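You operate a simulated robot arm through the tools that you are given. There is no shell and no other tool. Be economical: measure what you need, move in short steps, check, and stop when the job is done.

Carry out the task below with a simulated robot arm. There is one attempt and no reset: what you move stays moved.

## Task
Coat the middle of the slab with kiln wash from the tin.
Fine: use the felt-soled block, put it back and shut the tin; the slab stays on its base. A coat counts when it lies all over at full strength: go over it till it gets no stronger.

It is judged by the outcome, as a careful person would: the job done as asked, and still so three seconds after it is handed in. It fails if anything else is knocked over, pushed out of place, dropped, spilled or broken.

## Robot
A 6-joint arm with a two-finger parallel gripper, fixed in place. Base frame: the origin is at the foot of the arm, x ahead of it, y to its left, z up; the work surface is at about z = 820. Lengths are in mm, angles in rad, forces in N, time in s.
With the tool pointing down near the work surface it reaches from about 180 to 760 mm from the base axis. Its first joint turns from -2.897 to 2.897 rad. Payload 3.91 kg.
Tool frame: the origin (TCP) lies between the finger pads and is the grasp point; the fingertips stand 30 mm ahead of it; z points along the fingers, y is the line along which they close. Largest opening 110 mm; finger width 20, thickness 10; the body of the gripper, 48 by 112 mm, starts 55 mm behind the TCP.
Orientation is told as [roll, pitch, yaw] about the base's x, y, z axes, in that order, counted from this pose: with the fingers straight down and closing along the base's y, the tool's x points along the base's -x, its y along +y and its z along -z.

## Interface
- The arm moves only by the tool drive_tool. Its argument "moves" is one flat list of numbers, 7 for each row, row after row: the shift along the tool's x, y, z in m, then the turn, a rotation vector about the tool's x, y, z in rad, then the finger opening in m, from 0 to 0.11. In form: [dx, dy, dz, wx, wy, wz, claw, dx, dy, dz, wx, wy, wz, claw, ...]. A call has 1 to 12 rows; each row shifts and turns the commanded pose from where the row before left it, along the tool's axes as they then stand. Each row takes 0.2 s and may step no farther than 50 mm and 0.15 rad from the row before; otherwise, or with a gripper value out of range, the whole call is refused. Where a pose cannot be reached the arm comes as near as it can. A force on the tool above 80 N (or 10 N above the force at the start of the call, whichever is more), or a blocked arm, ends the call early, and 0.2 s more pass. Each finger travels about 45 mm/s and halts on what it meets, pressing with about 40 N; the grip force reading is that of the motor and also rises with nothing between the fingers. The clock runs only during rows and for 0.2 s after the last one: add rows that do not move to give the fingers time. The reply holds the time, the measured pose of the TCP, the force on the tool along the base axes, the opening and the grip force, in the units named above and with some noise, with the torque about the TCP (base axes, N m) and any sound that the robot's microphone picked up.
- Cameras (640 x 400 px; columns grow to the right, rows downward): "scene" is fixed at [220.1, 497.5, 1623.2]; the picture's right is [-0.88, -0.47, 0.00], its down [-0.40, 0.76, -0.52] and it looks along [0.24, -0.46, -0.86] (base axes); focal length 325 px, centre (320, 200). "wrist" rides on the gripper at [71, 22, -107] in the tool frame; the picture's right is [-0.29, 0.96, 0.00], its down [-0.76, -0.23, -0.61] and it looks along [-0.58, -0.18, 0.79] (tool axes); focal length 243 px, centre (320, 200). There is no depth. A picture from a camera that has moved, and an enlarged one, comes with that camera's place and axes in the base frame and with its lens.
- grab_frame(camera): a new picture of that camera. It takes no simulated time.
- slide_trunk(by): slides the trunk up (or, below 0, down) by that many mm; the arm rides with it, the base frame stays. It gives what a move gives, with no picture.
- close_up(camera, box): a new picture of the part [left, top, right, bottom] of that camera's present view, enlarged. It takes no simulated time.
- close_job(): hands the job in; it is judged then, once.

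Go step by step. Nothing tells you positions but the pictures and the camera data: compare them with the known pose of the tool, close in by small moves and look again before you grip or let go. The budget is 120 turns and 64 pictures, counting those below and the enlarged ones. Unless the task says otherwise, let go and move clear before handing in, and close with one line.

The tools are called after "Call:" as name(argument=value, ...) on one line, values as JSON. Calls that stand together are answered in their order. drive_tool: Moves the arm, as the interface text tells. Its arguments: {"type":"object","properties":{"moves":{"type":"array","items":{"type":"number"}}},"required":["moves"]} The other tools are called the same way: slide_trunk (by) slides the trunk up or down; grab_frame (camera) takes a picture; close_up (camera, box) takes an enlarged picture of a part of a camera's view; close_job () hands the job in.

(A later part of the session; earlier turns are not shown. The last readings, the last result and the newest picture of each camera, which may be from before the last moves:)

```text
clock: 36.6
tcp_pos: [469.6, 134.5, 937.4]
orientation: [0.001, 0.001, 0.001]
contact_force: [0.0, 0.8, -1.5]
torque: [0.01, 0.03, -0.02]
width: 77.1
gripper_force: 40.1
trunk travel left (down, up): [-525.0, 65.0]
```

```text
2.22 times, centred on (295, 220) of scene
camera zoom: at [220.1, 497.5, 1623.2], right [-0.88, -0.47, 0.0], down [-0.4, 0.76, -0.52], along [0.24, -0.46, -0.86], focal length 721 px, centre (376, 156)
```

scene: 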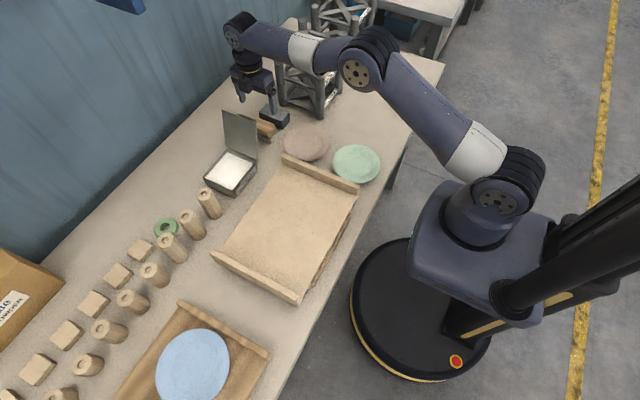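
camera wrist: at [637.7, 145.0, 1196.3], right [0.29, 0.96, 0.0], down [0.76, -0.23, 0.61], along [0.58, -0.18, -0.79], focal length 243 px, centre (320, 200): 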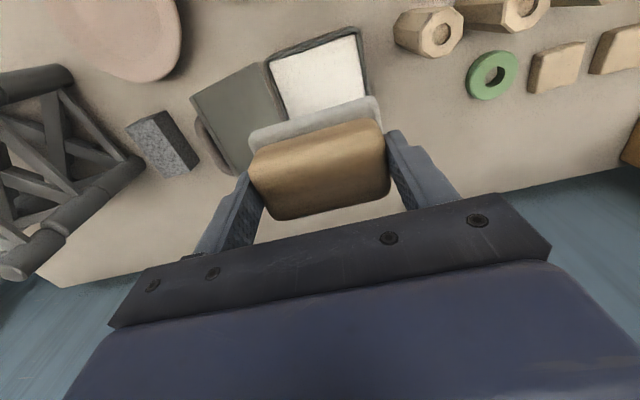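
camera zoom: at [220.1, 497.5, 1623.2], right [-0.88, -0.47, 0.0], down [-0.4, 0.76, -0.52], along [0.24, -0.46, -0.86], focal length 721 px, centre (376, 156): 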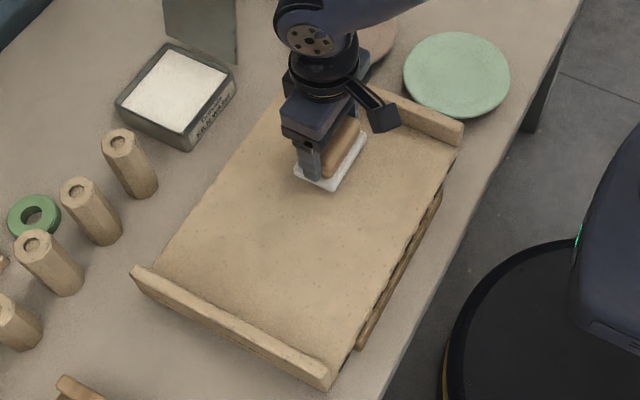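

Call:
drive_tool(moves=[0, 0, 0.005, 0, 0, 0, 0.05, 0, 0, 0.005, 0, 0, 0, 0.05, 0, 0, 0.003, 0, 0, 0, 0.05, 0, 0, 0, 0, 0, 0, 0.05])

Call:
drive_tool(moves=[0, 0, 0.002, 0, 0, 0, 0.05, 0, 0, 0.002, 0, 0, 0, 0.05, 0, 0, 0, 0, 0, 0, 0.05])

```text
clock: 37.6
tcp_pos: [471.7, 132.8, 926.9]
orientation: [0.0, -0.005, 0.002]
contact_force: [-3.9, -0.4, 27.9]
torque: [-0.54, 0.37, -0.03]
width: 77.1
gripper_force: 39.6
trunk travel left (down, up): [-525.0, 65.0]
```

```text
clock: 38.4
tcp_pos: [471.7, 135.1, 921.0]
orientation: [-0.001, 0.0, 0.001]
contact_force: [-3.5, -2.1, 34.5]
torque: [-0.11, -0.15, 0.14]
width: 77.4
gripper_force: 26.9
trunk travel left (down, up): [-525.0, 65.0]
```

Contact came higher than expected, and the last step moved 5 mm with a grip change. I'll check before going on.

Call:
close_up(camera="scene", box=[210, 130, 380, 310])

Call:
grab_frame(camera="wrist")

```text
2.22 times, centred on (295, 220) of scene
camera zoom: at [220.1, 497.5, 1623.2], right [-0.88, -0.47, 0.0], down [-0.4, 0.76, -0.52], along [0.24, -0.46, -0.86], focal length 721 px, centre (376, 156)
```

zoom: 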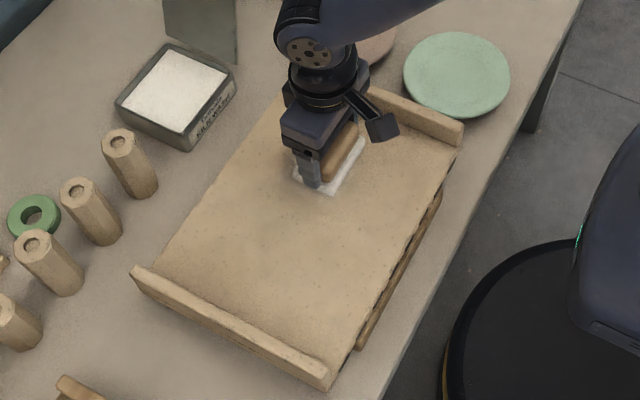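

```text
22 pictures are left
camera wrist: at [399.9, 154.4, 1028.6], right [0.29, 0.96, 0.0], down [0.76, -0.23, 0.61], along [0.58, -0.18, -0.79], focal length 243 px, centre (320, 200)
```

wrist: 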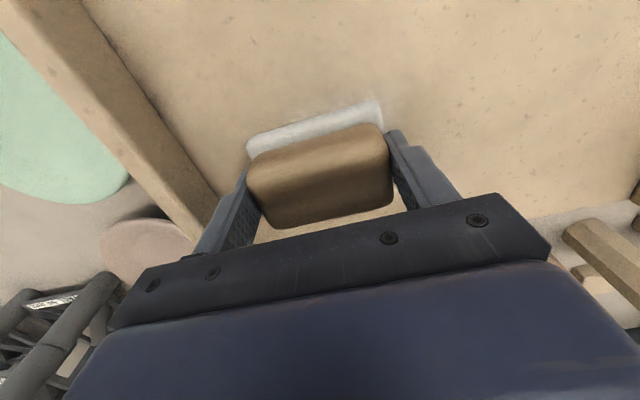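

The block slipped a few mm up in the fingers, so the press was a bit firm. The slab sits at z≈873 and hasn't moved. I'll ease the pressure and make one stroke along +y.

Call:
drive_tool(moves=[0, 0, -0.0015, 0, 0, 0, 0.05, 0, 0.006, 0, 0, 0, 0, 0.05, 0, 0.012, 0, 0, 0, 0, 0.05, 0, 0.012, 0, 0, 0, 0, 0.05])

```text
clock: 39.4
tcp_pos: [471.0, 162.9, 923.5]
orientation: [0.0, 0.002, 0.0]
contact_force: [0.0, 0.2, -1.2]
torque: [-0.02, 0.02, 0.02]
width: 77.3
gripper_force: 39.9
trunk travel left (down, up): [-525.0, 65.0]
```

No contact now. I'll lower by fractions until there's light pressure.

Call:
drive_tool(moves=[0, 0, 0.001, 0, 0, 0, 0.05, 0, 0, 0, 0, 0, 0, 0.05])

Call:
drive_tool(moves=[0, 0, 0.0006, 0, 0, 0, 0.05, 0, 0, 0, 0, 0, 0, 0.05])

```text
clock: 40.0
tcp_pos: [471.8, 164.7, 921.9]
orientation: [0.001, 0.0, 0.0]
contact_force: [0.2, 0.0, -0.2]
torque: [0.02, -0.01, -0.03]
width: 77.5
gripper_force: 39.6
trunk travel left (down, up): [-525.0, 65.0]
```

```text
clock: 40.6
tcp_pos: [471.9, 163.8, 921.4]
orientation: [-0.001, 0.0, 0.0]
contact_force: [0.7, -0.9, -1.2]
torque: [0.02, 0.0, -0.03]
width: 77.4
gripper_force: 39.8
trunk travel left (down, up): [-525.0, 65.0]
```

Call:
drive_tool(moves=[0, 0, 0.0008, 0, 0, 0, 0.05, 0, 0, 0, 0, 0, 0, 0.05])

Call:
drive_tool(moves=[0, 0, 0.0008, 0, 0, 0, 0.05, 0, 0, 0, 0, 0, 0, 0.05])

```text
clock: 41.2
tcp_pos: [472.6, 163.0, 922.0]
orientation: [0.0, -0.001, -0.001]
contact_force: [1.6, -0.8, 1.7]
torque: [-0.11, 0.0, 0.02]
width: 77.6
gripper_force: 40.3
trunk travel left (down, up): [-525.0, 65.0]
```

```text
clock: 41.8
tcp_pos: [470.9, 164.0, 920.5]
orientation: [0.003, 0.0, 0.001]
contact_force: [2.6, -0.8, 10.8]
torque: [-0.34, 0.14, 0.04]
width: 77.4
gripper_force: 40.7
trunk travel left (down, up): [-525.0, 65.0]
```

Light contact at about 11 N. Now I'll stroke along +y.

Call:
drive_tool(moves=[0, 0.01, 0, 0, 0, 0, 0.05, 0, 0.01, 0, 0, 0, 0, 0.05, 0, 0.01, 0, 0, 0, 0, 0.05, 0, 0.01, 0, 0, 0, 0, 0.05, 0, 0.01, 0, 0, 0, 0, 0.05, 0, 0.01, 0, 0, 0, 0, 0.05, 0, 0.01, 0, 0, 0, 0, 0.05, 0, 0.01, 0, 0, 0, 0, 0.05])

Call:
close_up(camera="scene", box=[210, 130, 380, 310])

```text
clock: 43.6
tcp_pos: [472.0, 244.0, 921.5]
orientation: [0.002, -0.004, 0.001]
contact_force: [0.7, -6.7, 19.3]
torque: [-0.67, 0.15, 0.09]
width: 77.6
gripper_force: 39.3
trunk travel left (down, up): [-525.0, 65.0]
```

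```text
2.22 times, centred on (295, 220) of scene
camera zoom: at [220.1, 497.5, 1623.2], right [-0.88, -0.47, 0.0], down [-0.4, 0.76, -0.52], along [0.24, -0.46, -0.86], focal length 721 px, centre (376, 156)
```

zoom: 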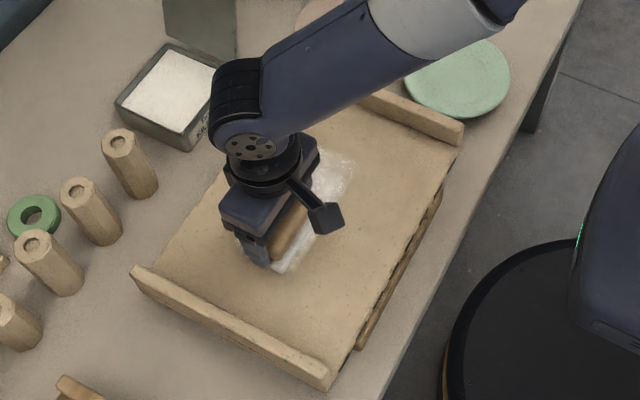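

A white trail is laid and the slab hasn't moved. I'll step over to x≈515 and stroke back in −y.

Call:
drive_tool(moves=[-0.014, 0, 0, 0, 0, 0, 0.05, -0.014, 0, 0, 0, 0, 0, 0.05, -0.014, 0, 0, 0, 0, 0, 0.05, 0, -0.013, 0, 0, 0, 0, 0.05, 0, -0.013, 0, 0, 0, 0, 0.05, 0, -0.013, 0, 0, 0, 0, 0.05, 0, -0.013, 0, 0, 0, 0, 0.05, 0, -0.013, 0, 0, 0, 0, 0.05, 0, -0.013, 0, 0, 0, 0, 0.05, 0, -0.013, 0, 0, 0, 0, 0.05, 0, -0.013, 0, 0, 0, 0, 0.05, 0, -0.006, 0, 0, 0, 0, 0.05])

Call:
drive_tool(moves=[0.015, 0, 0, 0, 0, 0, 0.05, 0.015, 0, 0, 0, 0, 0, 0.05, 0.015, 0, 0, 0, 0, 0, 0.05, 0.015, 0, 0, 0, 0, 0, 0.05, 0.015, 0, 0, 0, 0, 0, 0.05, 0.015, 0, 0, 0, 0, 0, 0.05])

Call:
drive_tool(moves=[0, 0.013, 0, 0, 0, 0, 0.05, 0, 0.013, 0, 0, 0, 0, 0.05, 0, 0.013, 0, 0, 0, 0, 0.05, 0, 0.013, 0, 0, 0, 0, 0.05, 0, 0.013, 0, 0, 0, 0, 0.05, 0, 0.013, 0, 0, 0, 0, 0.05, 0, 0.013, 0, 0, 0, 0, 0.05, 0, 0.013, 0, 0, 0, 0, 0.05, 0, 0.006, 0, 0, 0, 0, 0.05])

Call:
drive_tool(moves=[0, 0, -0.01, 0, 0, 0, 0.05, -0.025, -0.045, -0.02, 0, 0, 0, 0.05, -0.02, -0.045, -0.02, 0, 0, 0, 0.05, -0.03, -0.045, 0, 0, 0, 0, 0.05, -0.04, 0, 0, 0, 0, 0, 0.05, -0.04, 0, 0, 0, 0, 0, 0.05, -0.04, 0, 0, 0, 0, 0, 0.05, -0.04, 0, 0, 0, 0, 0, 0.05, -0.04, 0, 0, 0, 0, 0, 0.05, 0, 0, 0, 0, 0, 0, 0.05])

Call:
close_up(camera="scene", box=[210, 130, 380, 310])

```text
clock: 46.2
tcp_pos: [513.8, 135.0, 920.7]
orientation: [0.001, -0.004, 0.0]
contact_force: [-0.2, 12.6, 29.6]
torque: [0.38, 0.21, -0.09]
width: 77.5
gripper_force: 40.5
trunk travel left (down, up): [-525.0, 65.0]
```

```text
clock: 47.6
tcp_pos: [422.3, 135.5, 920.5]
orientation: [0.002, 0.0, -0.001]
contact_force: [4.0, 0.1, 20.8]
torque: [-0.22, -0.37, 0.07]
width: 77.6
gripper_force: 39.7
trunk travel left (down, up): [-525.0, 65.0]
```

```text
clock: 49.6
tcp_pos: [423.0, 243.0, 921.2]
orientation: [0.0, 0.001, 0.0]
contact_force: [-1.0, -4.0, 11.0]
torque: [-0.29, -0.03, -0.04]
width: 77.5
gripper_force: 40.0
trunk travel left (down, up): [-525.0, 65.0]
```

```text
refused: row 2 steps farther than a row can; nothing moved
```

```text
2.22 times, centred on (295, 220) of scene
camera zoom: at [220.1, 497.5, 1623.2], right [-0.88, -0.47, 0.0], down [-0.4, 0.76, -0.52], along [0.24, -0.46, -0.86], focal length 721 px, centre (376, 156)
```

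zoom: 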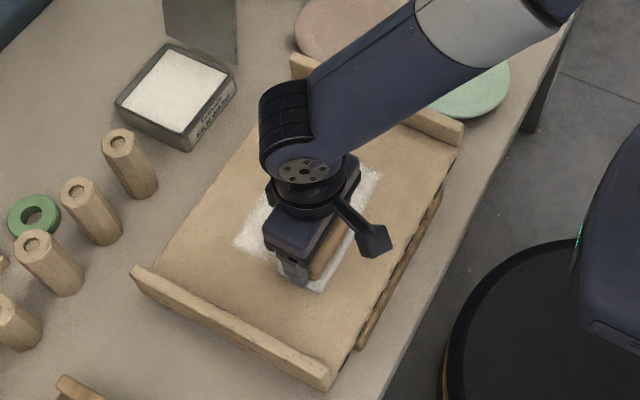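

Now I'll lift off and return over the tin to reload, then look at the coat from the scene camera.

Call:
drive_tool(moves=[0, 0, -0.01, 0, 0, 0, 0.05, 0, 0, -0.025, 0, 0, 0, 0.05, 0, 0, -0.025, 0, 0, 0, 0.05, -0.0355, -0.0149, 0, 0, 0, 0, 0.05, -0.0355, -0.0149, 0, 0, 0, 0, 0.05, -0.0355, -0.0149, 0, 0, 0, 0, 0.05, -0.0355, -0.0149, 0, 0, 0, 0, 0.05, -0.0355, -0.0149, 0, 0, 0, 0, 0.05, -0.0355, -0.0149, 0, 0, 0, 0, 0.05, -0.0355, -0.0149, 0, 0, 0, 0, 0.05, -0.0355, -0.0149, 0, 0, 0, 0, 0.05, 0, 0, 0, 0, 0, 0, 0.05])

Call:
close_up(camera="scene", box=[200, 110, 370, 310])

```text
clock: 52.2
tcp_pos: [708.8, 125.3, 978.3]
orientation: [-0.001, 0.002, 0.0]
contact_force: [-0.4, 0.6, -1.5]
torque: [-0.02, -0.01, 0.03]
width: 77.4
gripper_force: 39.5
trunk travel left (down, up): [-525.0, 65.0]
```

```text
2.00 times, centred on (285, 210) of scene
camera zoom: at [220.1, 497.5, 1623.2], right [-0.88, -0.47, 0.0], down [-0.4, 0.76, -0.52], along [0.24, -0.46, -0.86], focal length 649 px, centre (390, 180)
```

zoom: 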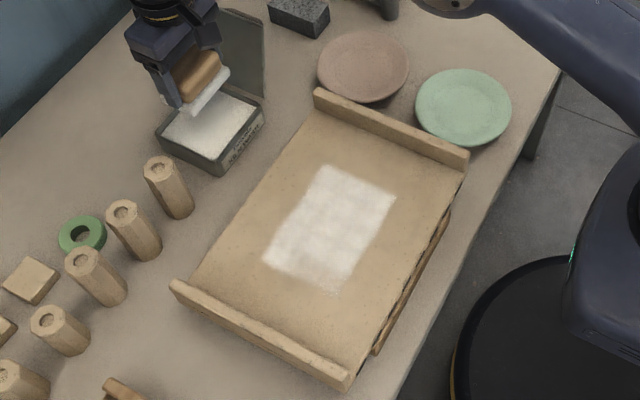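

The coat is nicely placed. For a deeper reload the fingertips would come too near the tin rim because the block slipped up, so I'll first rest the block on the coated slab and regrip it higher.

Call:
drive_tool(moves=[0.0303, 0.0081, 0, 0, 0, 0, 0.05, 0.0303, 0.0081, 0, 0, 0, 0, 0.05, 0.0303, 0.0081, 0, 0, 0, 0, 0.05, 0.0303, 0.0081, 0, 0, 0, 0, 0.05, 0.0303, 0.0081, 0, 0, 0, 0, 0.05, 0.0303, 0.0081, 0, 0, 0, 0, 0.05, 0.0303, 0.0081, 0, 0, 0, 0, 0.05, 0.0303, 0.0081, 0, 0, 0, 0, 0.05, 0, 0, 0.03, 0, 0, 0, 0.05, 0, 0, 0.022, 0, 0, 0, 0.05, 0, 0, 0.004, 0, 0, 0, 0.05, 0, 0, 0, 0, 0, 0, 0.05])

```text
clock: 54.8
tcp_pos: [466.2, 190.1, 923.6]
orientation: [0.002, -0.001, -0.001]
contact_force: [-0.6, -0.6, -0.5]
torque: [-0.01, 0.01, 0.03]
width: 77.3
gripper_force: 39.8
trunk travel left (down, up): [-525.0, 65.0]
```

Call:
drive_tool(moves=[0, 0, 0.0015, 0, 0, 0, 0.05, 0, 0, 0.001, 0, 0, 0, 0.05, 0, 0, 0, 0, 0, 0, 0.05])

```text
clock: 55.6
tcp_pos: [466.4, 189.3, 921.5]
orientation: [-0.001, 0.0, -0.001]
contact_force: [0.5, -0.2, -1.1]
torque: [-0.02, -0.01, 0.0]
width: 77.4
gripper_force: 39.9
trunk travel left (down, up): [-525.0, 65.0]
```

Call:
drive_tool(moves=[0, 0, 0.001, 0, 0, 0, 0.05, 0, 0, 0, 0, 0, 0, 0.05])

```text
clock: 56.2
tcp_pos: [466.7, 189.9, 921.1]
orientation: [0.001, 0.0, 0.0]
contact_force: [-0.5, -3.0, 5.7]
torque: [-0.34, 0.05, -0.07]
width: 77.4
gripper_force: 39.9
trunk travel left (down, up): [-525.0, 65.0]
```

In contact. Now I'll open slightly, rise 8 mm and regrip.

Call:
drive_tool(moves=[0, 0, 0, 0, 0, 0, 0.086, 0, 0, 0, 0, 0, 0, 0.086, 0, 0, -0.008, 0, 0, 0, 0.086, 0, 0, 0, 0, 0, 0, 0.07, 0, 0, 0, 0, 0, 0, 0.05, 0, 0, 0, 0, 0, 0, 0.05, 0, 0, 0, 0, 0, 0, 0.05])

Call:
close_up(camera="wrist", box=[200, 50, 440, 220])

```text
clock: 57.8
tcp_pos: [465.3, 189.5, 928.5]
orientation: [-0.001, 0.0, 0.0]
contact_force: [-0.1, 0.1, -0.2]
torque: [0.02, 0.02, -0.02]
width: 77.1
gripper_force: 40.3
trunk travel left (down, up): [-525.0, 65.0]
```

```text
2.35 times, centred on (320, 135) of wrist
camera zoom: at [394.4, 210.3, 1036.2], right [0.29, 0.96, 0.0], down [0.76, -0.23, 0.61], along [0.58, -0.18, -0.79], focal length 571 px, centre (320, 353)
```

zoom: 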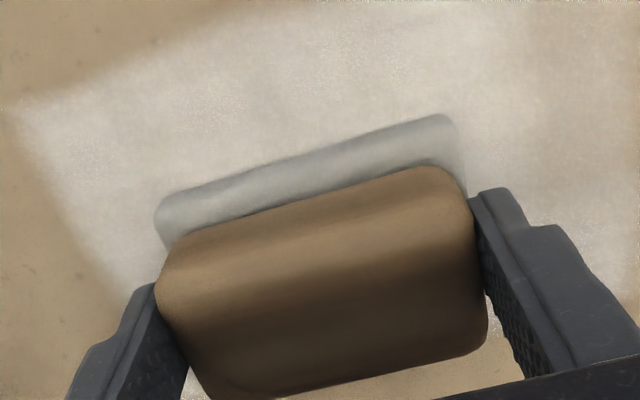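

Regripped; the sole is now about 56 mm below the TCP. Back to the tin for a reload.

Call:
drive_tool(moves=[0, 0, -0.02, 0, 0, 0, 0.05, 0, 0, -0.035, 0, 0, 0, 0.05, -0.0302, -0.0083, 0, 0, 0, 0, 0.05, -0.0302, -0.0083, 0, 0, 0, 0, 0.05, -0.0302, -0.0083, 0, 0, 0, 0, 0.05, -0.0302, -0.0083, 0, 0, 0, 0, 0.05, -0.0302, -0.0083, 0, 0, 0, 0, 0.05, -0.0302, -0.0083, 0, 0, 0, 0, 0.05, -0.0302, -0.0083, 0, 0, 0, 0, 0.05, -0.0302, -0.0083, 0, 0, 0, 0, 0.05, 0, 0, 0.035, 0, 0, 0, 0.05, 0, 0, 0.028, 0, 0, 0, 0.05])

Call:
drive_tool(moves=[0, 0, 0.003, 0, 0, 0, 0.05, 0, 0, 0.003, 0, 0, 0, 0.05, 0, 0, 0, 0, 0, 0, 0.05])

```text
clock: 60.4
tcp_pos: [708.3, 124.8, 919.3]
orientation: [0.001, -0.001, 0.001]
contact_force: [0.6, -0.5, -1.6]
torque: [-0.03, -0.04, 0.01]
width: 77.3
gripper_force: 40.1
trunk travel left (down, up): [-525.0, 65.0]
```

```text
clock: 61.2
tcp_pos: [707.1, 123.7, 914.1]
orientation: [0.001, -0.001, 0.0]
contact_force: [0.1, 0.5, -1.6]
torque: [-0.01, -0.01, -0.02]
width: 77.2
gripper_force: 39.9
trunk travel left (down, up): [-525.0, 65.0]
```

Call:
drive_tool(moves=[0, 0, 0.002, 0, 0, 0, 0.05, 0, 0, 0.001, 0, 0, 0, 0.05, 0, 0, 0, 0, 0, 0, 0.05])

```text
clock: 62.0
tcp_pos: [706.8, 123.1, 911.0]
orientation: [0.001, -0.002, -0.001]
contact_force: [0.6, 0.3, -1.6]
torque: [0.04, 0.01, 0.02]
width: 77.0
gripper_force: 39.7
trunk travel left (down, up): [-525.0, 65.0]
```

Call:
drive_tool(moves=[0, 0, 0.0015, 0, 0, 0, 0.05, 0, 0, 0, 0, 0, 0, 0.05])

Call:
drive_tool(moves=[0, 0, 0.001, 0, 0, 0, 0.05, 0, 0, 0, 0, 0, 0, 0.05])

```text
clock: 62.6
tcp_pos: [708.0, 124.1, 909.4]
orientation: [0.001, 0.0, -0.002]
contact_force: [-0.1, 0.3, -0.8]
torque: [0.01, 0.02, -0.03]
width: 77.1
gripper_force: 39.7
trunk travel left (down, up): [-525.0, 65.0]
```

```text
clock: 63.2
tcp_pos: [707.2, 123.3, 909.3]
orientation: [-0.001, 0.0, 0.0]
contact_force: [0.2, 0.1, -0.3]
torque: [0.02, -0.01, 0.02]
width: 77.1
gripper_force: 40.2
trunk travel left (down, up): [-525.0, 65.0]
```

Call:
drive_tool(moves=[0, 0, 0.001, 0, 0, 0, 0.05, 0, 0, 0, 0, 0, 0, 0.05])

Call:
drive_tool(moves=[0, 0, 0.001, 0, 0, 0, 0.05, 0, 0, 0, 0, 0, 0, 0.05])

```text
clock: 63.8
tcp_pos: [705.9, 123.3, 909.0]
orientation: [-0.001, -0.001, 0.0]
contact_force: [1.6, -1.1, 5.0]
torque: [-0.17, 0.09, 0.01]
width: 76.9
gripper_force: 39.6
trunk travel left (down, up): [-525.0, 65.0]
```

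```text
clock: 64.4
tcp_pos: [708.5, 122.1, 908.7]
orientation: [0.002, -0.001, 0.001]
contact_force: [-0.4, -0.4, 12.1]
torque: [-0.24, 0.28, 0.01]
width: 77.1
gripper_force: 40.0
trunk travel left (down, up): [-525.0, 65.0]
```

The sole is loaded at 12 N. Next I'll lift, return to the slab at x≈511, y≈131, and touch down lightly at the calibrated height.

Call:
drive_tool(moves=[0, 0, -0.03, 0, 0, 0, 0.05, 0, 0, -0.04, 0, 0, 0, 0.05, 0.0394, 0.0016, 0, 0, 0, 0, 0.05, 0.0394, 0.0016, 0, 0, 0, 0, 0.05, 0.0394, 0.0016, 0, 0, 0, 0, 0.05, 0.0394, 0.0016, 0, 0, 0, 0, 0.05, 0.0394, 0.0016, 0, 0, 0, 0, 0.05, 0, 0, 0.03, 0, 0, 0, 0.05, 0, 0, 0.0165, 0, 0, 0, 0.05, 0, 0, 0.002, 0, 0, 0, 0.05, 0, 0, 0.001, 0, 0, 0, 0.05, 0, 0, 0, 0, 0, 0, 0.05])

```text
clock: 67.0
tcp_pos: [508.8, 130.6, 927.5]
orientation: [-0.001, -0.002, -0.001]
contact_force: [-2.2, -0.1, 7.7]
torque: [-0.13, 0.11, -0.03]
width: 76.9
gripper_force: 39.8
trunk travel left (down, up): [-525.0, 65.0]
```

Good light contact. I'll do a full second pass: +y at x≈509, −y at x≈466, +y at x≈421.

Call:
drive_tool(moves=[0, 0.006, 0.0004, 0, 0, 0, 0.05, 0, 0.0115, 0, 0, 0, 0, 0.05, 0, 0.0115, 0, 0, 0, 0, 0.05, 0, 0.0115, 0, 0, 0, 0, 0.05, 0, 0.0115, 0, 0, 0, 0, 0.05, 0, 0.0115, 0, 0, 0, 0, 0.05, 0, 0.0115, 0, 0, 0, 0, 0.05, 0, 0.0115, 0, 0, 0, 0, 0.05, 0, 0.0115, 0, 0, 0, 0, 0.05, 0, 0.0115, 0, 0, 0, 0, 0.05, 0, 0.0105, 0, 0, 0, 0, 0.05])

Call:
drive_tool(moves=[0.015, 0, 0, 0, 0, 0, 0.05, 0.015, 0, 0, 0, 0, 0, 0.05, 0.013, 0, 0, 0, 0, 0, 0.05, 0, -0.0133, 0, 0, 0, 0, 0.05, 0, -0.0133, 0, 0, 0, 0, 0.05, 0, -0.0133, 0, 0, 0, 0, 0.05, 0, -0.0133, 0, 0, 0, 0, 0.05, 0, -0.0133, 0, 0, 0, 0, 0.05, 0, -0.0133, 0, 0, 0, 0, 0.05, 0, -0.0133, 0, 0, 0, 0, 0.05, 0, -0.0133, 0, 0, 0, 0, 0.05, 0, -0.0133, 0, 0, 0, 0, 0.05])

Call:
drive_tool(moves=[0.015, 0, 0, 0, 0, 0, 0.05, 0.015, 0, 0, 0, 0, 0, 0.05, 0.014, 0, 0, 0, 0, 0, 0.05, 0, 0.0133, 0, 0, 0, 0, 0.05, 0, 0.0133, 0, 0, 0, 0, 0.05, 0, 0.0133, 0, 0, 0, 0, 0.05, 0, 0.0133, 0, 0, 0, 0, 0.05, 0, 0.0133, 0, 0, 0, 0, 0.05, 0, 0.0133, 0, 0, 0, 0, 0.05, 0, 0.0133, 0, 0, 0, 0, 0.05, 0, 0.0133, 0, 0, 0, 0, 0.05, 0, 0.0133, 0, 0, 0, 0, 0.05])

Call:
drive_tool(moves=[0, 0, -0.02, 0, 0, 0, 0.05, 0, 0, -0.035, 0, 0, 0, 0.05, -0.0355, -0.0149, 0, 0, 0, 0, 0.05, -0.0355, -0.0149, 0, 0, 0, 0, 0.05, -0.0355, -0.0149, 0, 0, 0, 0, 0.05, -0.0355, -0.0149, 0, 0, 0, 0, 0.05, -0.0355, -0.0149, 0, 0, 0, 0, 0.05, -0.0355, -0.0149, 0, 0, 0, 0, 0.05, -0.0355, -0.0149, 0, 0, 0, 0, 0.05, -0.0375, -0.0189, 0, 0, 0, 0, 0.05, 0, 0, 0, 0, 0, 0, 0.05])

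Call:
close_up(camera="scene", box=[200, 110, 370, 310])

```text
clock: 69.4
tcp_pos: [508.3, 250.3, 927.9]
orientation: [0.002, -0.001, 0.001]
contact_force: [1.3, -2.3, 7.5]
torque: [-0.29, -0.13, 0.01]
width: 77.0
gripper_force: 40.0
trunk travel left (down, up): [-525.0, 65.0]
```

```text
clock: 72.0
tcp_pos: [466.4, 131.4, 927.3]
orientation: [-0.001, 0.001, 0.0]
contact_force: [-0.4, 0.1, 7.2]
torque: [0.14, -0.11, 0.04]
width: 77.3
gripper_force: 40.2
trunk travel left (down, up): [-525.0, 65.0]
```

```text
clock: 74.6
tcp_pos: [422.7, 251.6, 927.0]
orientation: [0.002, -0.001, 0.0]
contact_force: [0.4, -6.1, 22.0]
torque: [-0.79, 0.2, 0.12]
width: 77.0
gripper_force: 40.3
trunk travel left (down, up): [-525.0, 65.0]
```

```text
clock: 77.0
tcp_pos: [708.2, 126.5, 984.2]
orientation: [-0.001, 0.001, 0.002]
contact_force: [0.0, -0.1, -0.7]
torque: [0.02, 0.02, -0.02]
width: 77.0
gripper_force: 39.8
trunk travel left (down, up): [-525.0, 65.0]
```

```text
2.00 times, centred on (285, 210) of scene
camera zoom: at [220.1, 497.5, 1623.2], right [-0.88, -0.47, 0.0], down [-0.4, 0.76, -0.52], along [0.24, -0.46, -0.86], focal length 649 px, centre (390, 180)
```

zoom: 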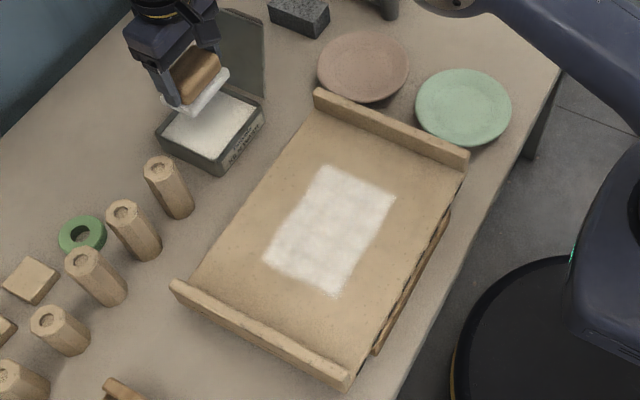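

The coat is stronger. I'll zoom in closely to judge its evenness.

Call:
close_up(camera="scene", box=[250, 180, 330, 270])

```text
4.44 times, centred on (290, 225) of scene
camera zoom: at [220.1, 497.5, 1623.2], right [-0.88, -0.47, 0.0], down [-0.4, 0.76, -0.52], along [0.24, -0.46, -0.86], focal length 1443 px, centre (453, 89)
```

zoom: 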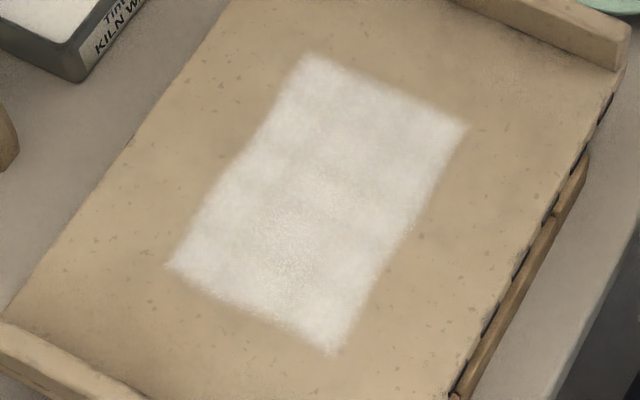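

The coat appears centred on the slab, covering x 410–518, y 115–276, with slight unevenness left. I'll reload and give it another pass with overlapping strips.

Call:
drive_tool(moves=[0, -0.001, 0.04, 0, 0, 0, 0.05, 0, 0, 0.025, 0, 0, 0, 0.05, 0, 0, 0.006, 0, 0, 0, 0.05, 0, 0, 0.002, 0, 0, 0, 0.05, 0, 0, 0.001, 0, 0, 0, 0.05, 0, 0, 0.001, 0, 0, 0, 0.05, 0, 0, 0, 0, 0, 0, 0.05])

```text
clock: 78.6
tcp_pos: [709.6, 126.6, 909.0]
orientation: [0.002, -0.003, 0.0]
contact_force: [2.6, 0.1, 10.2]
torque: [-0.17, 0.12, 0.03]
width: 76.9
gripper_force: 40.7
trunk travel left (down, up): [-525.0, 65.0]
```

Call:
drive_tool(moves=[0, 0, -0.03, 0, 0, 0, 0.05, 0, 0, -0.04, 0, 0, 0, 0.05, 0.0426, 0.004, 0, 0, 0, 0, 0.05, 0.0426, 0.004, 0, 0, 0, 0, 0.05, 0.0426, 0.004, 0, 0, 0, 0, 0.05, 0.0426, 0.004, 0, 0, 0, 0, 0.05, 0.0426, 0.002, 0, 0, 0, 0, 0.05, 0, 0, 0.03, 0, 0, 0, 0.05, 0, 0, 0.0165, 0, 0, 0, 0.05, 0, 0, 0.002, 0, 0, 0, 0.05, 0, 0, 0.0013, 0, 0, 0, 0.05, 0, 0, 0, 0, 0, 0, 0.05])

Call:
drive_tool(moves=[0, 0.0125, 0, 0, 0, 0, 0.05, 0, 0.0125, 0, 0, 0, 0, 0.05, 0, 0.0125, 0, 0, 0, 0, 0.05, 0, 0.0125, 0, 0, 0, 0, 0.05, 0, 0.0125, 0, 0, 0, 0, 0.05, 0, 0.0125, 0, 0, 0, 0, 0.05, 0, 0.0125, 0, 0, 0, 0, 0.05, 0, 0.0125, 0, 0, 0, 0, 0.05, 0.015, 0, 0, 0, 0, 0, 0.05, 0.015, 0, 0, 0, 0, 0, 0.05])

Call:
drive_tool(moves=[0, -0.0125, 0, 0, 0, 0, 0.05, 0, -0.0125, 0, 0, 0, 0, 0.05, 0, -0.0125, 0, 0, 0, 0, 0.05, 0, -0.0125, 0, 0, 0, 0, 0.05, 0, -0.0125, 0, 0, 0, 0, 0.05, 0, -0.0125, 0, 0, 0, 0, 0.05, 0, -0.0125, 0, 0, 0, 0, 0.05, 0, -0.0125, 0, 0, 0, 0, 0.05, 0.016, 0, 0, 0, 0, 0, 0.05, 0.016, 0, 0, 0, 0, 0, 0.05])

Call:
drive_tool(moves=[0, 0.0125, 0, 0, 0, 0, 0.05, 0, 0.0125, 0, 0, 0, 0, 0.05, 0, 0.0125, 0, 0, 0, 0, 0.05, 0, 0.0125, 0, 0, 0, 0, 0.05, 0, 0.0125, 0, 0, 0, 0, 0.05, 0, 0.0125, 0, 0, 0, 0, 0.05, 0, 0.0125, 0, 0, 0, 0, 0.05, 0, 0.0125, 0, 0, 0, 0, 0.05])

Call:
drive_tool(moves=[0, 0, -0.02, 0, 0, 0, 0.05, 0, 0, -0.035, 0, 0, 0, 0.05, -0.034, -0.015, 0, 0, 0, 0, 0.05, -0.034, -0.015, 0, 0, 0, 0, 0.05, -0.034, -0.015, 0, 0, 0, 0, 0.05, -0.034, -0.015, 0, 0, 0, 0, 0.05, -0.034, -0.015, 0, 0, 0, 0, 0.05, -0.034, -0.015, 0, 0, 0, 0, 0.05, -0.034, -0.015, 0, 0, 0, 0, 0.05, -0.037, -0.013, 0, 0, 0, 0, 0.05, 0, 0, 0, 0, 0, 0, 0.05])

Call:
close_up(camera="scene", box=[250, 180, 330, 270])

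```text
clock: 81.2
tcp_pos: [497.5, 145.8, 927.3]
orientation: [0.0, -0.002, 0.001]
contact_force: [-2.7, -0.2, 5.5]
torque: [-0.18, 0.01, -0.06]
width: 77.1
gripper_force: 39.9
trunk travel left (down, up): [-525.0, 65.0]
```

```text
clock: 83.4
tcp_pos: [463.8, 244.2, 928.3]
orientation: [0.001, 0.001, 0.0]
contact_force: [-0.6, 0.8, 6.3]
torque: [0.1, -0.17, -0.01]
width: 77.3
gripper_force: 39.9
trunk travel left (down, up): [-525.0, 65.0]
```

```text
clock: 85.6
tcp_pos: [435.9, 144.5, 928.6]
orientation: [0.001, 0.0, 0.002]
contact_force: [0.8, -1.5, 11.0]
torque: [-0.07, -0.16, 0.05]
width: 76.8
gripper_force: 40.2
trunk travel left (down, up): [-525.0, 65.0]
```

```text
clock: 87.4
tcp_pos: [435.9, 245.4, 927.9]
orientation: [0.002, -0.001, 0.001]
contact_force: [-0.8, -3.1, 13.3]
torque: [-0.57, 0.13, 0.1]
width: 77.1
gripper_force: 40.0
trunk travel left (down, up): [-525.0, 65.0]
```

```text
clock: 89.8
tcp_pos: [710.8, 125.8, 983.9]
orientation: [-0.001, 0.002, 0.0]
contact_force: [-0.1, 0.7, -1.6]
torque: [0.02, -0.02, 0.02]
width: 77.3
gripper_force: 40.3
trunk travel left (down, up): [-525.0, 65.0]
```

```text
4.44 times, centred on (290, 225) of scene
camera zoom: at [220.1, 497.5, 1623.2], right [-0.88, -0.47, 0.0], down [-0.4, 0.76, -0.52], along [0.24, -0.46, -0.86], focal length 1443 px, centre (453, 89)
```

zoom: 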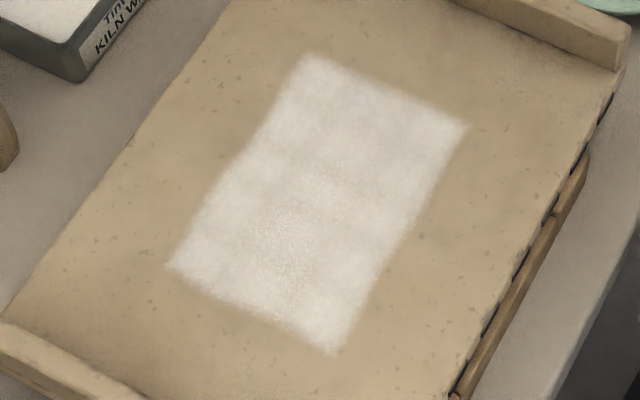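

It has hardly changed, so it is near saturation. I'll do one more reloaded pass including the borders and compare.

Call:
drive_tool(moves=[0.002, -0.002, 0.04, 0, 0, 0, 0.05, 0, 0, 0.025, 0, 0, 0, 0.05, 0, 0, 0.006, 0, 0, 0, 0.05, 0, 0, 0.002, 0, 0, 0, 0.05, 0, 0, 0.001, 0, 0, 0, 0.05, 0, 0, 0.0008, 0, 0, 0, 0.05, 0, 0, 0, 0, 0, 0, 0.05])

```text
clock: 91.4
tcp_pos: [707.9, 125.9, 910.1]
orientation: [0.0, -0.003, 0.0]
contact_force: [2.7, -2.2, 8.3]
torque: [-0.19, 0.1, 0.02]
width: 77.1
gripper_force: 40.5
trunk travel left (down, up): [-525.0, 65.0]
```

Call:
drive_tool(moves=[0, 0, -0.03, 0, 0, 0, 0.05, 0, 0, -0.04, 0, 0, 0, 0.05, 0.0406, 0.0018, 0, 0, 0, 0, 0.05, 0.0406, 0.0018, 0, 0, 0, 0, 0.05, 0.0406, 0.0018, 0, 0, 0, 0, 0.05, 0.0406, 0.0018, 0, 0, 0, 0, 0.05, 0.0406, 0, 0, 0, 0, 0, 0.05, 0, 0, 0.03, 0, 0, 0, 0.05, 0, 0, 0.0165, 0, 0, 0, 0.05, 0, 0, 0.002, 0, 0, 0, 0.05, 0, 0, 0.0017, 0, 0, 0, 0.05, 0, 0, 0, 0, 0, 0, 0.05])

Call:
drive_tool(moves=[0, 0.012, 0, 0, 0, 0, 0.05, 0, 0.012, 0, 0, 0, 0, 0.05, 0, 0.012, 0, 0, 0, 0, 0.05, 0, 0.012, 0, 0, 0, 0, 0.05, 0, 0.012, 0, 0, 0, 0, 0.05, 0, 0.012, 0, 0, 0, 0, 0.05, 0, 0.012, 0, 0, 0, 0, 0.05, 0, 0.012, 0, 0, 0, 0, 0.05, 0, 0.012, 0, 0, 0, 0, 0.05, 0, 0.01, 0, 0, 0, 0, 0.05, 0.02, 0, 0, 0, 0, 0, 0.05, 0.02, 0, 0, 0, 0, 0, 0.05])

Call:
drive_tool(moves=[0, -0.012, 0, 0, 0, 0, 0.05, 0, -0.012, 0, 0, 0, 0, 0.05, 0, -0.012, 0, 0, 0, 0, 0.05, 0, -0.012, 0, 0, 0, 0, 0.05, 0, -0.012, 0, 0, 0, 0, 0.05, 0, -0.012, 0, 0, 0, 0, 0.05, 0, -0.012, 0, 0, 0, 0, 0.05, 0, -0.012, 0, 0, 0, 0, 0.05, 0, -0.012, 0, 0, 0, 0, 0.05, 0, -0.01, 0, 0, 0, 0, 0.05, 0.02, 0, 0, 0, 0, 0, 0.05, 0.023, 0, 0, 0, 0, 0, 0.05])

Call:
drive_tool(moves=[0, 0.012, 0, 0, 0, 0, 0.05, 0, 0.012, 0, 0, 0, 0, 0.05, 0, 0.012, 0, 0, 0, 0, 0.05, 0, 0.012, 0, 0, 0, 0, 0.05, 0, 0.012, 0, 0, 0, 0, 0.05, 0, 0.012, 0, 0, 0, 0, 0.05, 0, 0.012, 0, 0, 0, 0, 0.05, 0, 0.012, 0, 0, 0, 0, 0.05, 0, 0.012, 0, 0, 0, 0, 0.05, 0, 0.01, 0, 0, 0, 0, 0.05])

Call:
drive_tool(moves=[0, 0, -0.02, 0, 0, 0, 0.05, 0, 0, -0.04, 0, 0, 0, 0.05, 0, 0, -0.04, 0, 0, 0, 0.05, 0, 0, -0.04, 0, 0, 0, 0.05, -0.035, -0.035, -0.005, 0, 0, 0, 0.05, -0.035, -0.035, -0.005, 0, 0, 0, 0.05, -0.035, -0.035, -0.005, 0, 0, 0, 0.05, -0.035, -0.035, -0.005, 0, 0, 0, 0.05, -0.035, -0.035, 0, 0, 0, 0, 0.05, -0.035, -0.035, 0, 0, 0, 0, 0.05, -0.035, -0.035, 0, 0, 0, 0, 0.05, 0, 0, 0, 0, 0, 0, 0.05])

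Call:
close_up(camera="scene", box=[250, 180, 330, 270])

```text
clock: 94.0
tcp_pos: [504.1, 131.2, 928.8]
orientation: [-0.001, 0.0, -0.001]
contact_force: [-0.3, -0.6, 2.3]
torque: [-0.17, -0.08, -0.02]
width: 77.0
gripper_force: 40.7
trunk travel left (down, up): [-525.0, 65.0]
```

```text
clock: 96.6
tcp_pos: [464.2, 248.9, 927.9]
orientation: [0.0, 0.0, 0.002]
contact_force: [0.4, -0.6, -1.3]
torque: [0.02, 0.02, 0.0]
width: 77.2
gripper_force: 39.7
trunk travel left (down, up): [-525.0, 65.0]
```

```text
clock: 99.2
tcp_pos: [420.2, 131.8, 928.8]
orientation: [-0.001, -0.003, -0.001]
contact_force: [3.7, 0.1, 20.3]
torque: [-0.13, -0.28, 0.03]
width: 77.3
gripper_force: 40.4
trunk travel left (down, up): [-525.0, 65.0]
```

```text
clock: 101.4
tcp_pos: [421.1, 250.7, 927.7]
orientation: [0.002, 0.001, 0.0]
contact_force: [-1.3, -6.6, 21.2]
torque: [-0.56, 0.0, 0.0]
width: 77.0
gripper_force: 39.8
trunk travel left (down, up): [-525.0, 65.0]
```

```text
clock: 104.0
tcp_pos: [667.7, 5.8, 1086.5]
orientation: [0.0, 0.0, 0.001]
contact_force: [0.7, 0.3, -0.7]
torque: [0.06, -0.01, -0.02]
width: 77.2
gripper_force: 40.0
trunk travel left (down, up): [-525.0, 65.0]
```

```text
4.44 times, centred on (290, 225) of scene
camera zoom: at [220.1, 497.5, 1623.2], right [-0.88, -0.47, 0.0], down [-0.4, 0.76, -0.52], along [0.24, -0.46, -0.86], focal length 1443 px, centre (453, 89)
```

zoom: 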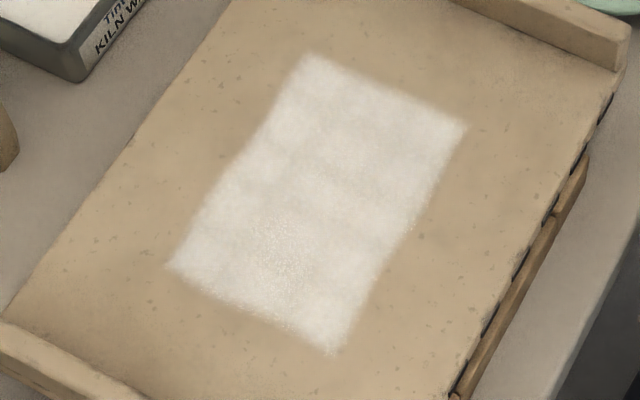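

The top part came out a touch whiter and contact was light on the middle strip, so I'll do another reloaded pass at slightly firmer pressure to be sure.

Call:
drive_tool(moves=[-0.014, 0.04, 0, 0, 0, 0, 0.05, -0.014, 0.04, 0, 0, 0, 0, 0.05, -0.013, 0.039, 0, 0, 0, 0, 0.05, 0, 0, 0.04, 0, 0, 0, 0.05, 0, 0, 0.04, 0, 0, 0, 0.05, 0, 0, 0.04, 0, 0, 0, 0.05, 0, 0, 0.04, 0, 0, 0, 0.05, 0, 0, 0.01, 0, 0, 0, 0.05, 0, 0, 0.006, 0, 0, 0, 0.05, 0, 0, 0.002, 0, 0, 0, 0.05, 0, 0, 0.0015, 0, 0, 0, 0.05, 0, 0, 0, 0, 0, 0, 0.05])

```text
clock: 106.6
tcp_pos: [708.3, 125.3, 908.7]
orientation: [-0.001, -0.002, 0.001]
contact_force: [1.2, 0.2, 3.9]
torque: [-0.12, 0.02, 0.0]
width: 76.9
gripper_force: 40.4
trunk travel left (down, up): [-525.0, 65.0]
```

Call:
drive_tool(moves=[0, 0, 0.0008, 0, 0, 0, 0.05, 0, 0, 0, 0, 0, 0, 0.05, 0, 0, -0.03, 0, 0, 0, 0.05, 0, 0, -0.04, 0, 0, 0, 0.05, 0.042, 0.0018, 0, 0, 0, 0, 0.05, 0.042, 0.0018, 0, 0, 0, 0, 0.05, 0.042, 0.0018, 0, 0, 0, 0, 0.05, 0.042, 0.0018, 0, 0, 0, 0, 0.05, 0.042, 0, 0, 0, 0, 0, 0.05, 0, 0, 0.03, 0, 0, 0, 0.05, 0, 0, 0.0165, 0, 0, 0, 0.05, 0, 0, 0.002, 0, 0, 0, 0.05])

Call:
drive_tool(moves=[0, 0, 0.001, 0, 0, 0, 0.05, 0, 0, 0.001, 0, 0, 0, 0.05, 0, 0, 0, 0, 0, 0, 0.05])

```text
clock: 109.2
tcp_pos: [497.5, 131.7, 928.0]
orientation: [0.001, 0.0, 0.001]
contact_force: [-0.7, 0.1, -1.0]
torque: [0.02, -0.01, -0.01]
width: 77.1
gripper_force: 40.2
trunk travel left (down, up): [-525.0, 65.0]
```

```text
clock: 110.0
tcp_pos: [498.2, 131.2, 927.6]
orientation: [0.001, -0.003, 0.0]
contact_force: [1.3, 0.3, 19.5]
torque: [-0.37, 0.16, 0.02]
width: 76.8
gripper_force: 40.0
trunk travel left (down, up): [-525.0, 65.0]
```

At about 19 N, I'll stroke the three strips, watching the force.

Call:
drive_tool(moves=[0, 0.012, 0, 0, 0, 0, 0.05, 0, 0.012, 0, 0, 0, 0, 0.05, 0, 0.012, 0, 0, 0, 0, 0.05, 0, 0.012, 0, 0, 0, 0, 0.05, 0, 0.012, 0, 0, 0, 0, 0.05, 0, 0.012, 0, 0, 0, 0, 0.05, 0, 0.012, 0, 0, 0, 0, 0.05, 0, 0.012, 0, 0, 0, 0, 0.05, 0, 0.012, 0, 0, 0, 0, 0.05, 0, 0.01, 0, 0, 0, 0, 0.05, 0.017, 0, 0, 0, 0, 0, 0.05, 0.017, 0, 0, 0, 0, 0, 0.05])

Call:
drive_tool(moves=[0, -0.012, 0.0004, 0, 0, 0, 0.05, 0, -0.012, 0, 0, 0, 0, 0.05, 0, -0.012, 0, 0, 0, 0, 0.05, 0, -0.012, 0, 0, 0, 0, 0.05, 0, -0.012, 0, 0, 0, 0, 0.05, 0, -0.012, 0, 0, 0, 0, 0.05, 0, -0.012, 0, 0, 0, 0, 0.05, 0, -0.012, 0, 0, 0, 0, 0.05, 0, -0.012, 0, 0, 0, 0, 0.05, 0, -0.01, 0, 0, 0, 0, 0.05, 0.017, 0, -0.0004, 0, 0, 0, 0.05, 0.017, 0, 0, 0, 0, 0, 0.05])

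Call:
drive_tool(moves=[0, 0.012, 0, 0, 0, 0, 0.05, 0, 0.012, 0, 0, 0, 0, 0.05, 0, 0.012, 0, 0, 0, 0, 0.05, 0, 0.012, 0, 0, 0, 0, 0.05, 0, 0.012, 0, 0, 0, 0, 0.05, 0, 0.012, 0, 0, 0, 0, 0.05, 0, 0.012, 0, 0, 0, 0, 0.05, 0, 0.012, 0, 0, 0, 0, 0.05, 0, 0.012, 0, 0, 0, 0, 0.05, 0, 0.01, 0, 0, 0, 0, 0.05])

Call:
drive_tool(moves=[0, 0, -0.02, 0, 0, 0, 0.05, 0, 0, -0.04, 0, 0, 0, 0.05, 0, 0, -0.04, 0, 0, 0, 0.05, 0, 0, -0.04, 0, 0, 0, 0.05, -0.034, -0.035, -0.005, 0, 0, 0, 0.05, -0.034, -0.035, -0.005, 0, 0, 0, 0.05, -0.034, -0.035, -0.005, 0, 0, 0, 0.05, -0.034, -0.035, -0.005, 0, 0, 0, 0.05, -0.034, -0.035, 0, 0, 0, 0, 0.05, -0.034, -0.035, 0, 0, 0, 0, 0.05, -0.034, -0.035, 0, 0, 0, 0, 0.05, 0, 0, 0, 0, 0, 0, 0.05])

Call:
close_up(camera="scene", box=[250, 180, 330, 270])

```text
clock: 112.6
tcp_pos: [463.4, 251.0, 928.8]
orientation: [0.002, -0.005, 0.001]
contact_force: [8.1, 1.1, 27.4]
torque: [-0.49, -0.19, 0.18]
width: 76.8
gripper_force: 40.1
trunk travel left (down, up): [-525.0, 65.0]
```

```text
clock: 115.2
tcp_pos: [428.4, 131.7, 928.2]
orientation: [0.002, -0.005, 0.0]
contact_force: [8.4, -0.9, 28.1]
torque: [-0.37, -0.31, 0.04]
width: 77.1
gripper_force: 39.8
trunk travel left (down, up): [-525.0, 65.0]
```

```text
clock: 117.4
tcp_pos: [428.9, 249.7, 927.5]
orientation: [0.002, 0.0, 0.0]
contact_force: [0.5, -4.1, 11.4]
torque: [-0.24, -0.07, 0.07]
width: 77.1
gripper_force: 40.2
trunk travel left (down, up): [-525.0, 65.0]
```

```text
clock: 120.0
tcp_pos: [670.8, 5.4, 1086.4]
orientation: [0.0, 0.001, 0.001]
contact_force: [0.7, 0.2, -0.7]
torque: [0.02, 0.07, -0.02]
width: 77.1
gripper_force: 39.7
trunk travel left (down, up): [-525.0, 65.0]
```

```text
4.44 times, centred on (290, 225) of scene
camera zoom: at [220.1, 497.5, 1623.2], right [-0.88, -0.47, 0.0], down [-0.4, 0.76, -0.52], along [0.24, -0.46, -0.86], focal length 1443 px, centre (453, 89)
```

zoom: 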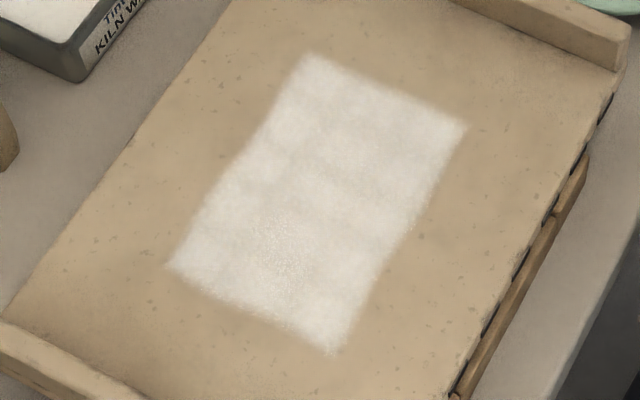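

No further change, so the coat is at full strength. Now I'll take the block back over its place and turn it to its original heading.

Call:
drive_tool(moves=[-0.028, -0.036, 0, 0, 0, 0, 0.05, -0.028, -0.036, 0, 0, 0, 0, 0.05, 0, 0, 0, 0, 0, -0.1496, 0.05, 0, 0, 0, 0, 0, -0.1496, 0.05, 0, 0, 0, 0, 0, -0.1496, 0.05, 0, 0, 0, 0, 0, -0.1496, 0.05, 0, 0, 0, 0, 0, -0.1496, 0.05, 0, 0, 0, 0, 0, -0.1496, 0.05, 0, 0, 0, 0, 0, -0.1496, 0.05, 0, 0, 0, 0, 0, -0.1496, 0.05, 0, 0, 0, 0, 0, -0.1496, 0.05, 0, 0, 0, 0, 0, -0.1496, 0.05])

Call:
drive_tool(moves=[0, 0, 0, 0, 0, -0.0748, 0.05, 0, 0, 0.04, 0, 0, 0, 0.05, 0, 0, 0.04, 0, 0, 0, 0.05, 0, 0, 0.04, 0, 0, 0, 0.05, 0, 0, 0.03, 0, 0, 0, 0.05, 0, 0, 0, 0, 0, 0, 0.05])

Call:
close_up(camera="scene", box=[220, 60, 320, 150])

Call:
close_up(camera="wrist", box=[180, 0, 460, 240])

```text
clock: 122.6
tcp_pos: [724.7, -66.0, 1086.6]
orientation: [0.001, -0.001, 1.498]
contact_force: [-0.8, -0.3, 0.2]
torque: [-0.01, 0.03, 0.0]
width: 77.1
gripper_force: 40.0
trunk travel left (down, up): [-525.0, 65.0]
```

```text
clock: 124.0
tcp_pos: [724.0, -68.8, 936.2]
orientation: [-0.001, 0.0, 1.571]
contact_force: [0.2, 0.0, -1.7]
torque: [0.01, -0.02, 0.03]
width: 76.9
gripper_force: 40.0
trunk travel left (down, up): [-525.0, 65.0]
```

```text
4.44 times, centred on (270, 105) of scene
camera zoom: at [220.1, 497.5, 1623.2], right [-0.88, -0.47, 0.0], down [-0.4, 0.76, -0.52], along [0.24, -0.46, -0.86], focal length 1443 px, centre (542, 622)
```

zoom: 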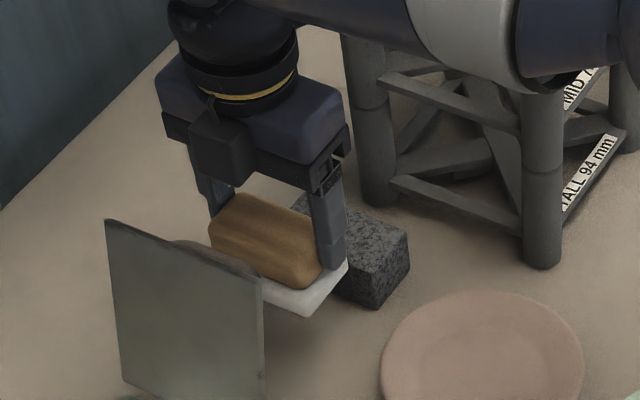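

```text
1.67 times, centred on (320, 120) of wrist
camera zoom: at [701.4, -140.4, 1044.0], right [-0.96, 0.29, 0.0], down [0.23, 0.76, 0.61], along [0.18, 0.58, -0.79], focal length 404 px, centre (320, 333)
```

zoom: 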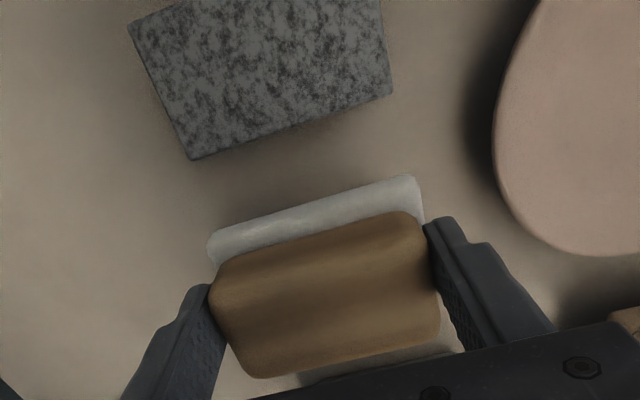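

Lined up with its place. I'll lower to just above the table, then feel for contact.

Call:
drive_tool(moves=[0, -0.001, 0.025, 0, 0, 0, 0.05, 0, 0, 0.02, 0, 0, 0, 0.05, 0, 0, 0.01, 0, 0, 0, 0.05, 0, 0, 0.002, 0, 0, 0, 0.05, 0, 0, 0, 0, 0, 0, 0.05])

Call:
drive_tool(moves=[0, 0, 0.001, 0, 0, 0, 0.05, 0, 0, 0.001, 0, 0, 0, 0.05, 0, 0, 0, 0, 0, 0, 0.05])

```text
clock: 125.2
tcp_pos: [724.3, -69.2, 879.8]
orientation: [-0.001, 0.001, 1.57]
contact_force: [0.3, -0.8, -0.9]
torque: [-0.01, 0.0, 0.0]
width: 77.1
gripper_force: 40.1
trunk travel left (down, up): [-525.0, 65.0]
```

```text
clock: 126.0
tcp_pos: [724.0, -67.0, 876.4]
orientation: [0.001, 0.001, 1.572]
contact_force: [0.2, 0.4, -0.7]
torque: [-0.02, 0.03, 0.01]
width: 76.8
gripper_force: 40.0
trunk travel left (down, up): [-525.0, 65.0]
```

Call:
drive_tool(moves=[0, 0, 0.0015, 0, 0, 0, 0.05, 0, 0, 0, 0, 0, 0, 0.05])

Call:
drive_tool(moves=[0, 0, 0.001, 0, 0, 0, 0.05, 0, 0, 0, 0, 0, 0, 0.05])

```text
clock: 126.6
tcp_pos: [725.1, -67.3, 875.9]
orientation: [0.0, 0.001, 1.573]
contact_force: [-0.8, -0.2, -0.6]
torque: [-0.05, 0.02, 0.01]
width: 77.2
gripper_force: 40.0
trunk travel left (down, up): [-525.0, 65.0]
```

```text
clock: 127.2
tcp_pos: [723.7, -67.0, 874.7]
orientation: [0.0, 0.0, 1.572]
contact_force: [0.2, -0.3, -1.3]
torque: [-0.03, 0.04, 0.01]
width: 77.1
gripper_force: 39.8
trunk travel left (down, up): [-525.0, 65.0]
```

Call:
drive_tool(moves=[0, 0, 0.001, 0, 0, 0, 0.05, 0, 0, 0, 0, 0, 0, 0.05])

Call:
drive_tool(moves=[0, 0, 0.0008, 0, 0, 0, 0.05, 0, 0, 0, 0, 0, 0, 0.05])

```text
clock: 127.8
tcp_pos: [725.7, -68.2, 873.6]
orientation: [0.001, -0.001, 1.571]
contact_force: [-0.1, -0.5, -0.7]
torque: [-0.03, -0.02, -0.02]
width: 77.1
gripper_force: 39.5
trunk travel left (down, up): [-525.0, 65.0]
```

```text
clock: 128.4
tcp_pos: [724.6, -66.6, 873.0]
orientation: [0.001, 0.0, 1.571]
contact_force: [0.1, 0.6, -1.5]
torque: [0.0, 0.03, -0.01]
width: 77.3
gripper_force: 40.4
trunk travel left (down, up): [-525.0, 65.0]
```

Call:
drive_tool(moves=[0, 0, 0.001, 0, 0, 0, 0.05, 0, 0, 0, 0, 0, 0, 0.05])

Call:
drive_tool(moves=[0, 0, 0.001, 0, 0, 0, 0.05, 0, 0, 0, 0, 0, 0, 0.05])

```text
clock: 129.0
tcp_pos: [724.9, -67.6, 872.5]
orientation: [-0.002, 0.001, 1.57]
contact_force: [0.1, 0.7, 8.1]
torque: [0.06, 0.3, -0.05]
width: 76.8
gripper_force: 40.5
trunk travel left (down, up): [-525.0, 65.0]
```

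```text
clock: 129.6
tcp_pos: [724.4, -68.4, 873.3]
orientation: [-0.003, 0.001, 1.572]
contact_force: [4.0, 1.3, 15.4]
torque: [0.16, 0.56, -0.07]
width: 77.1
gripper_force: 39.8
trunk travel left (down, up): [-525.0, 65.0]
```

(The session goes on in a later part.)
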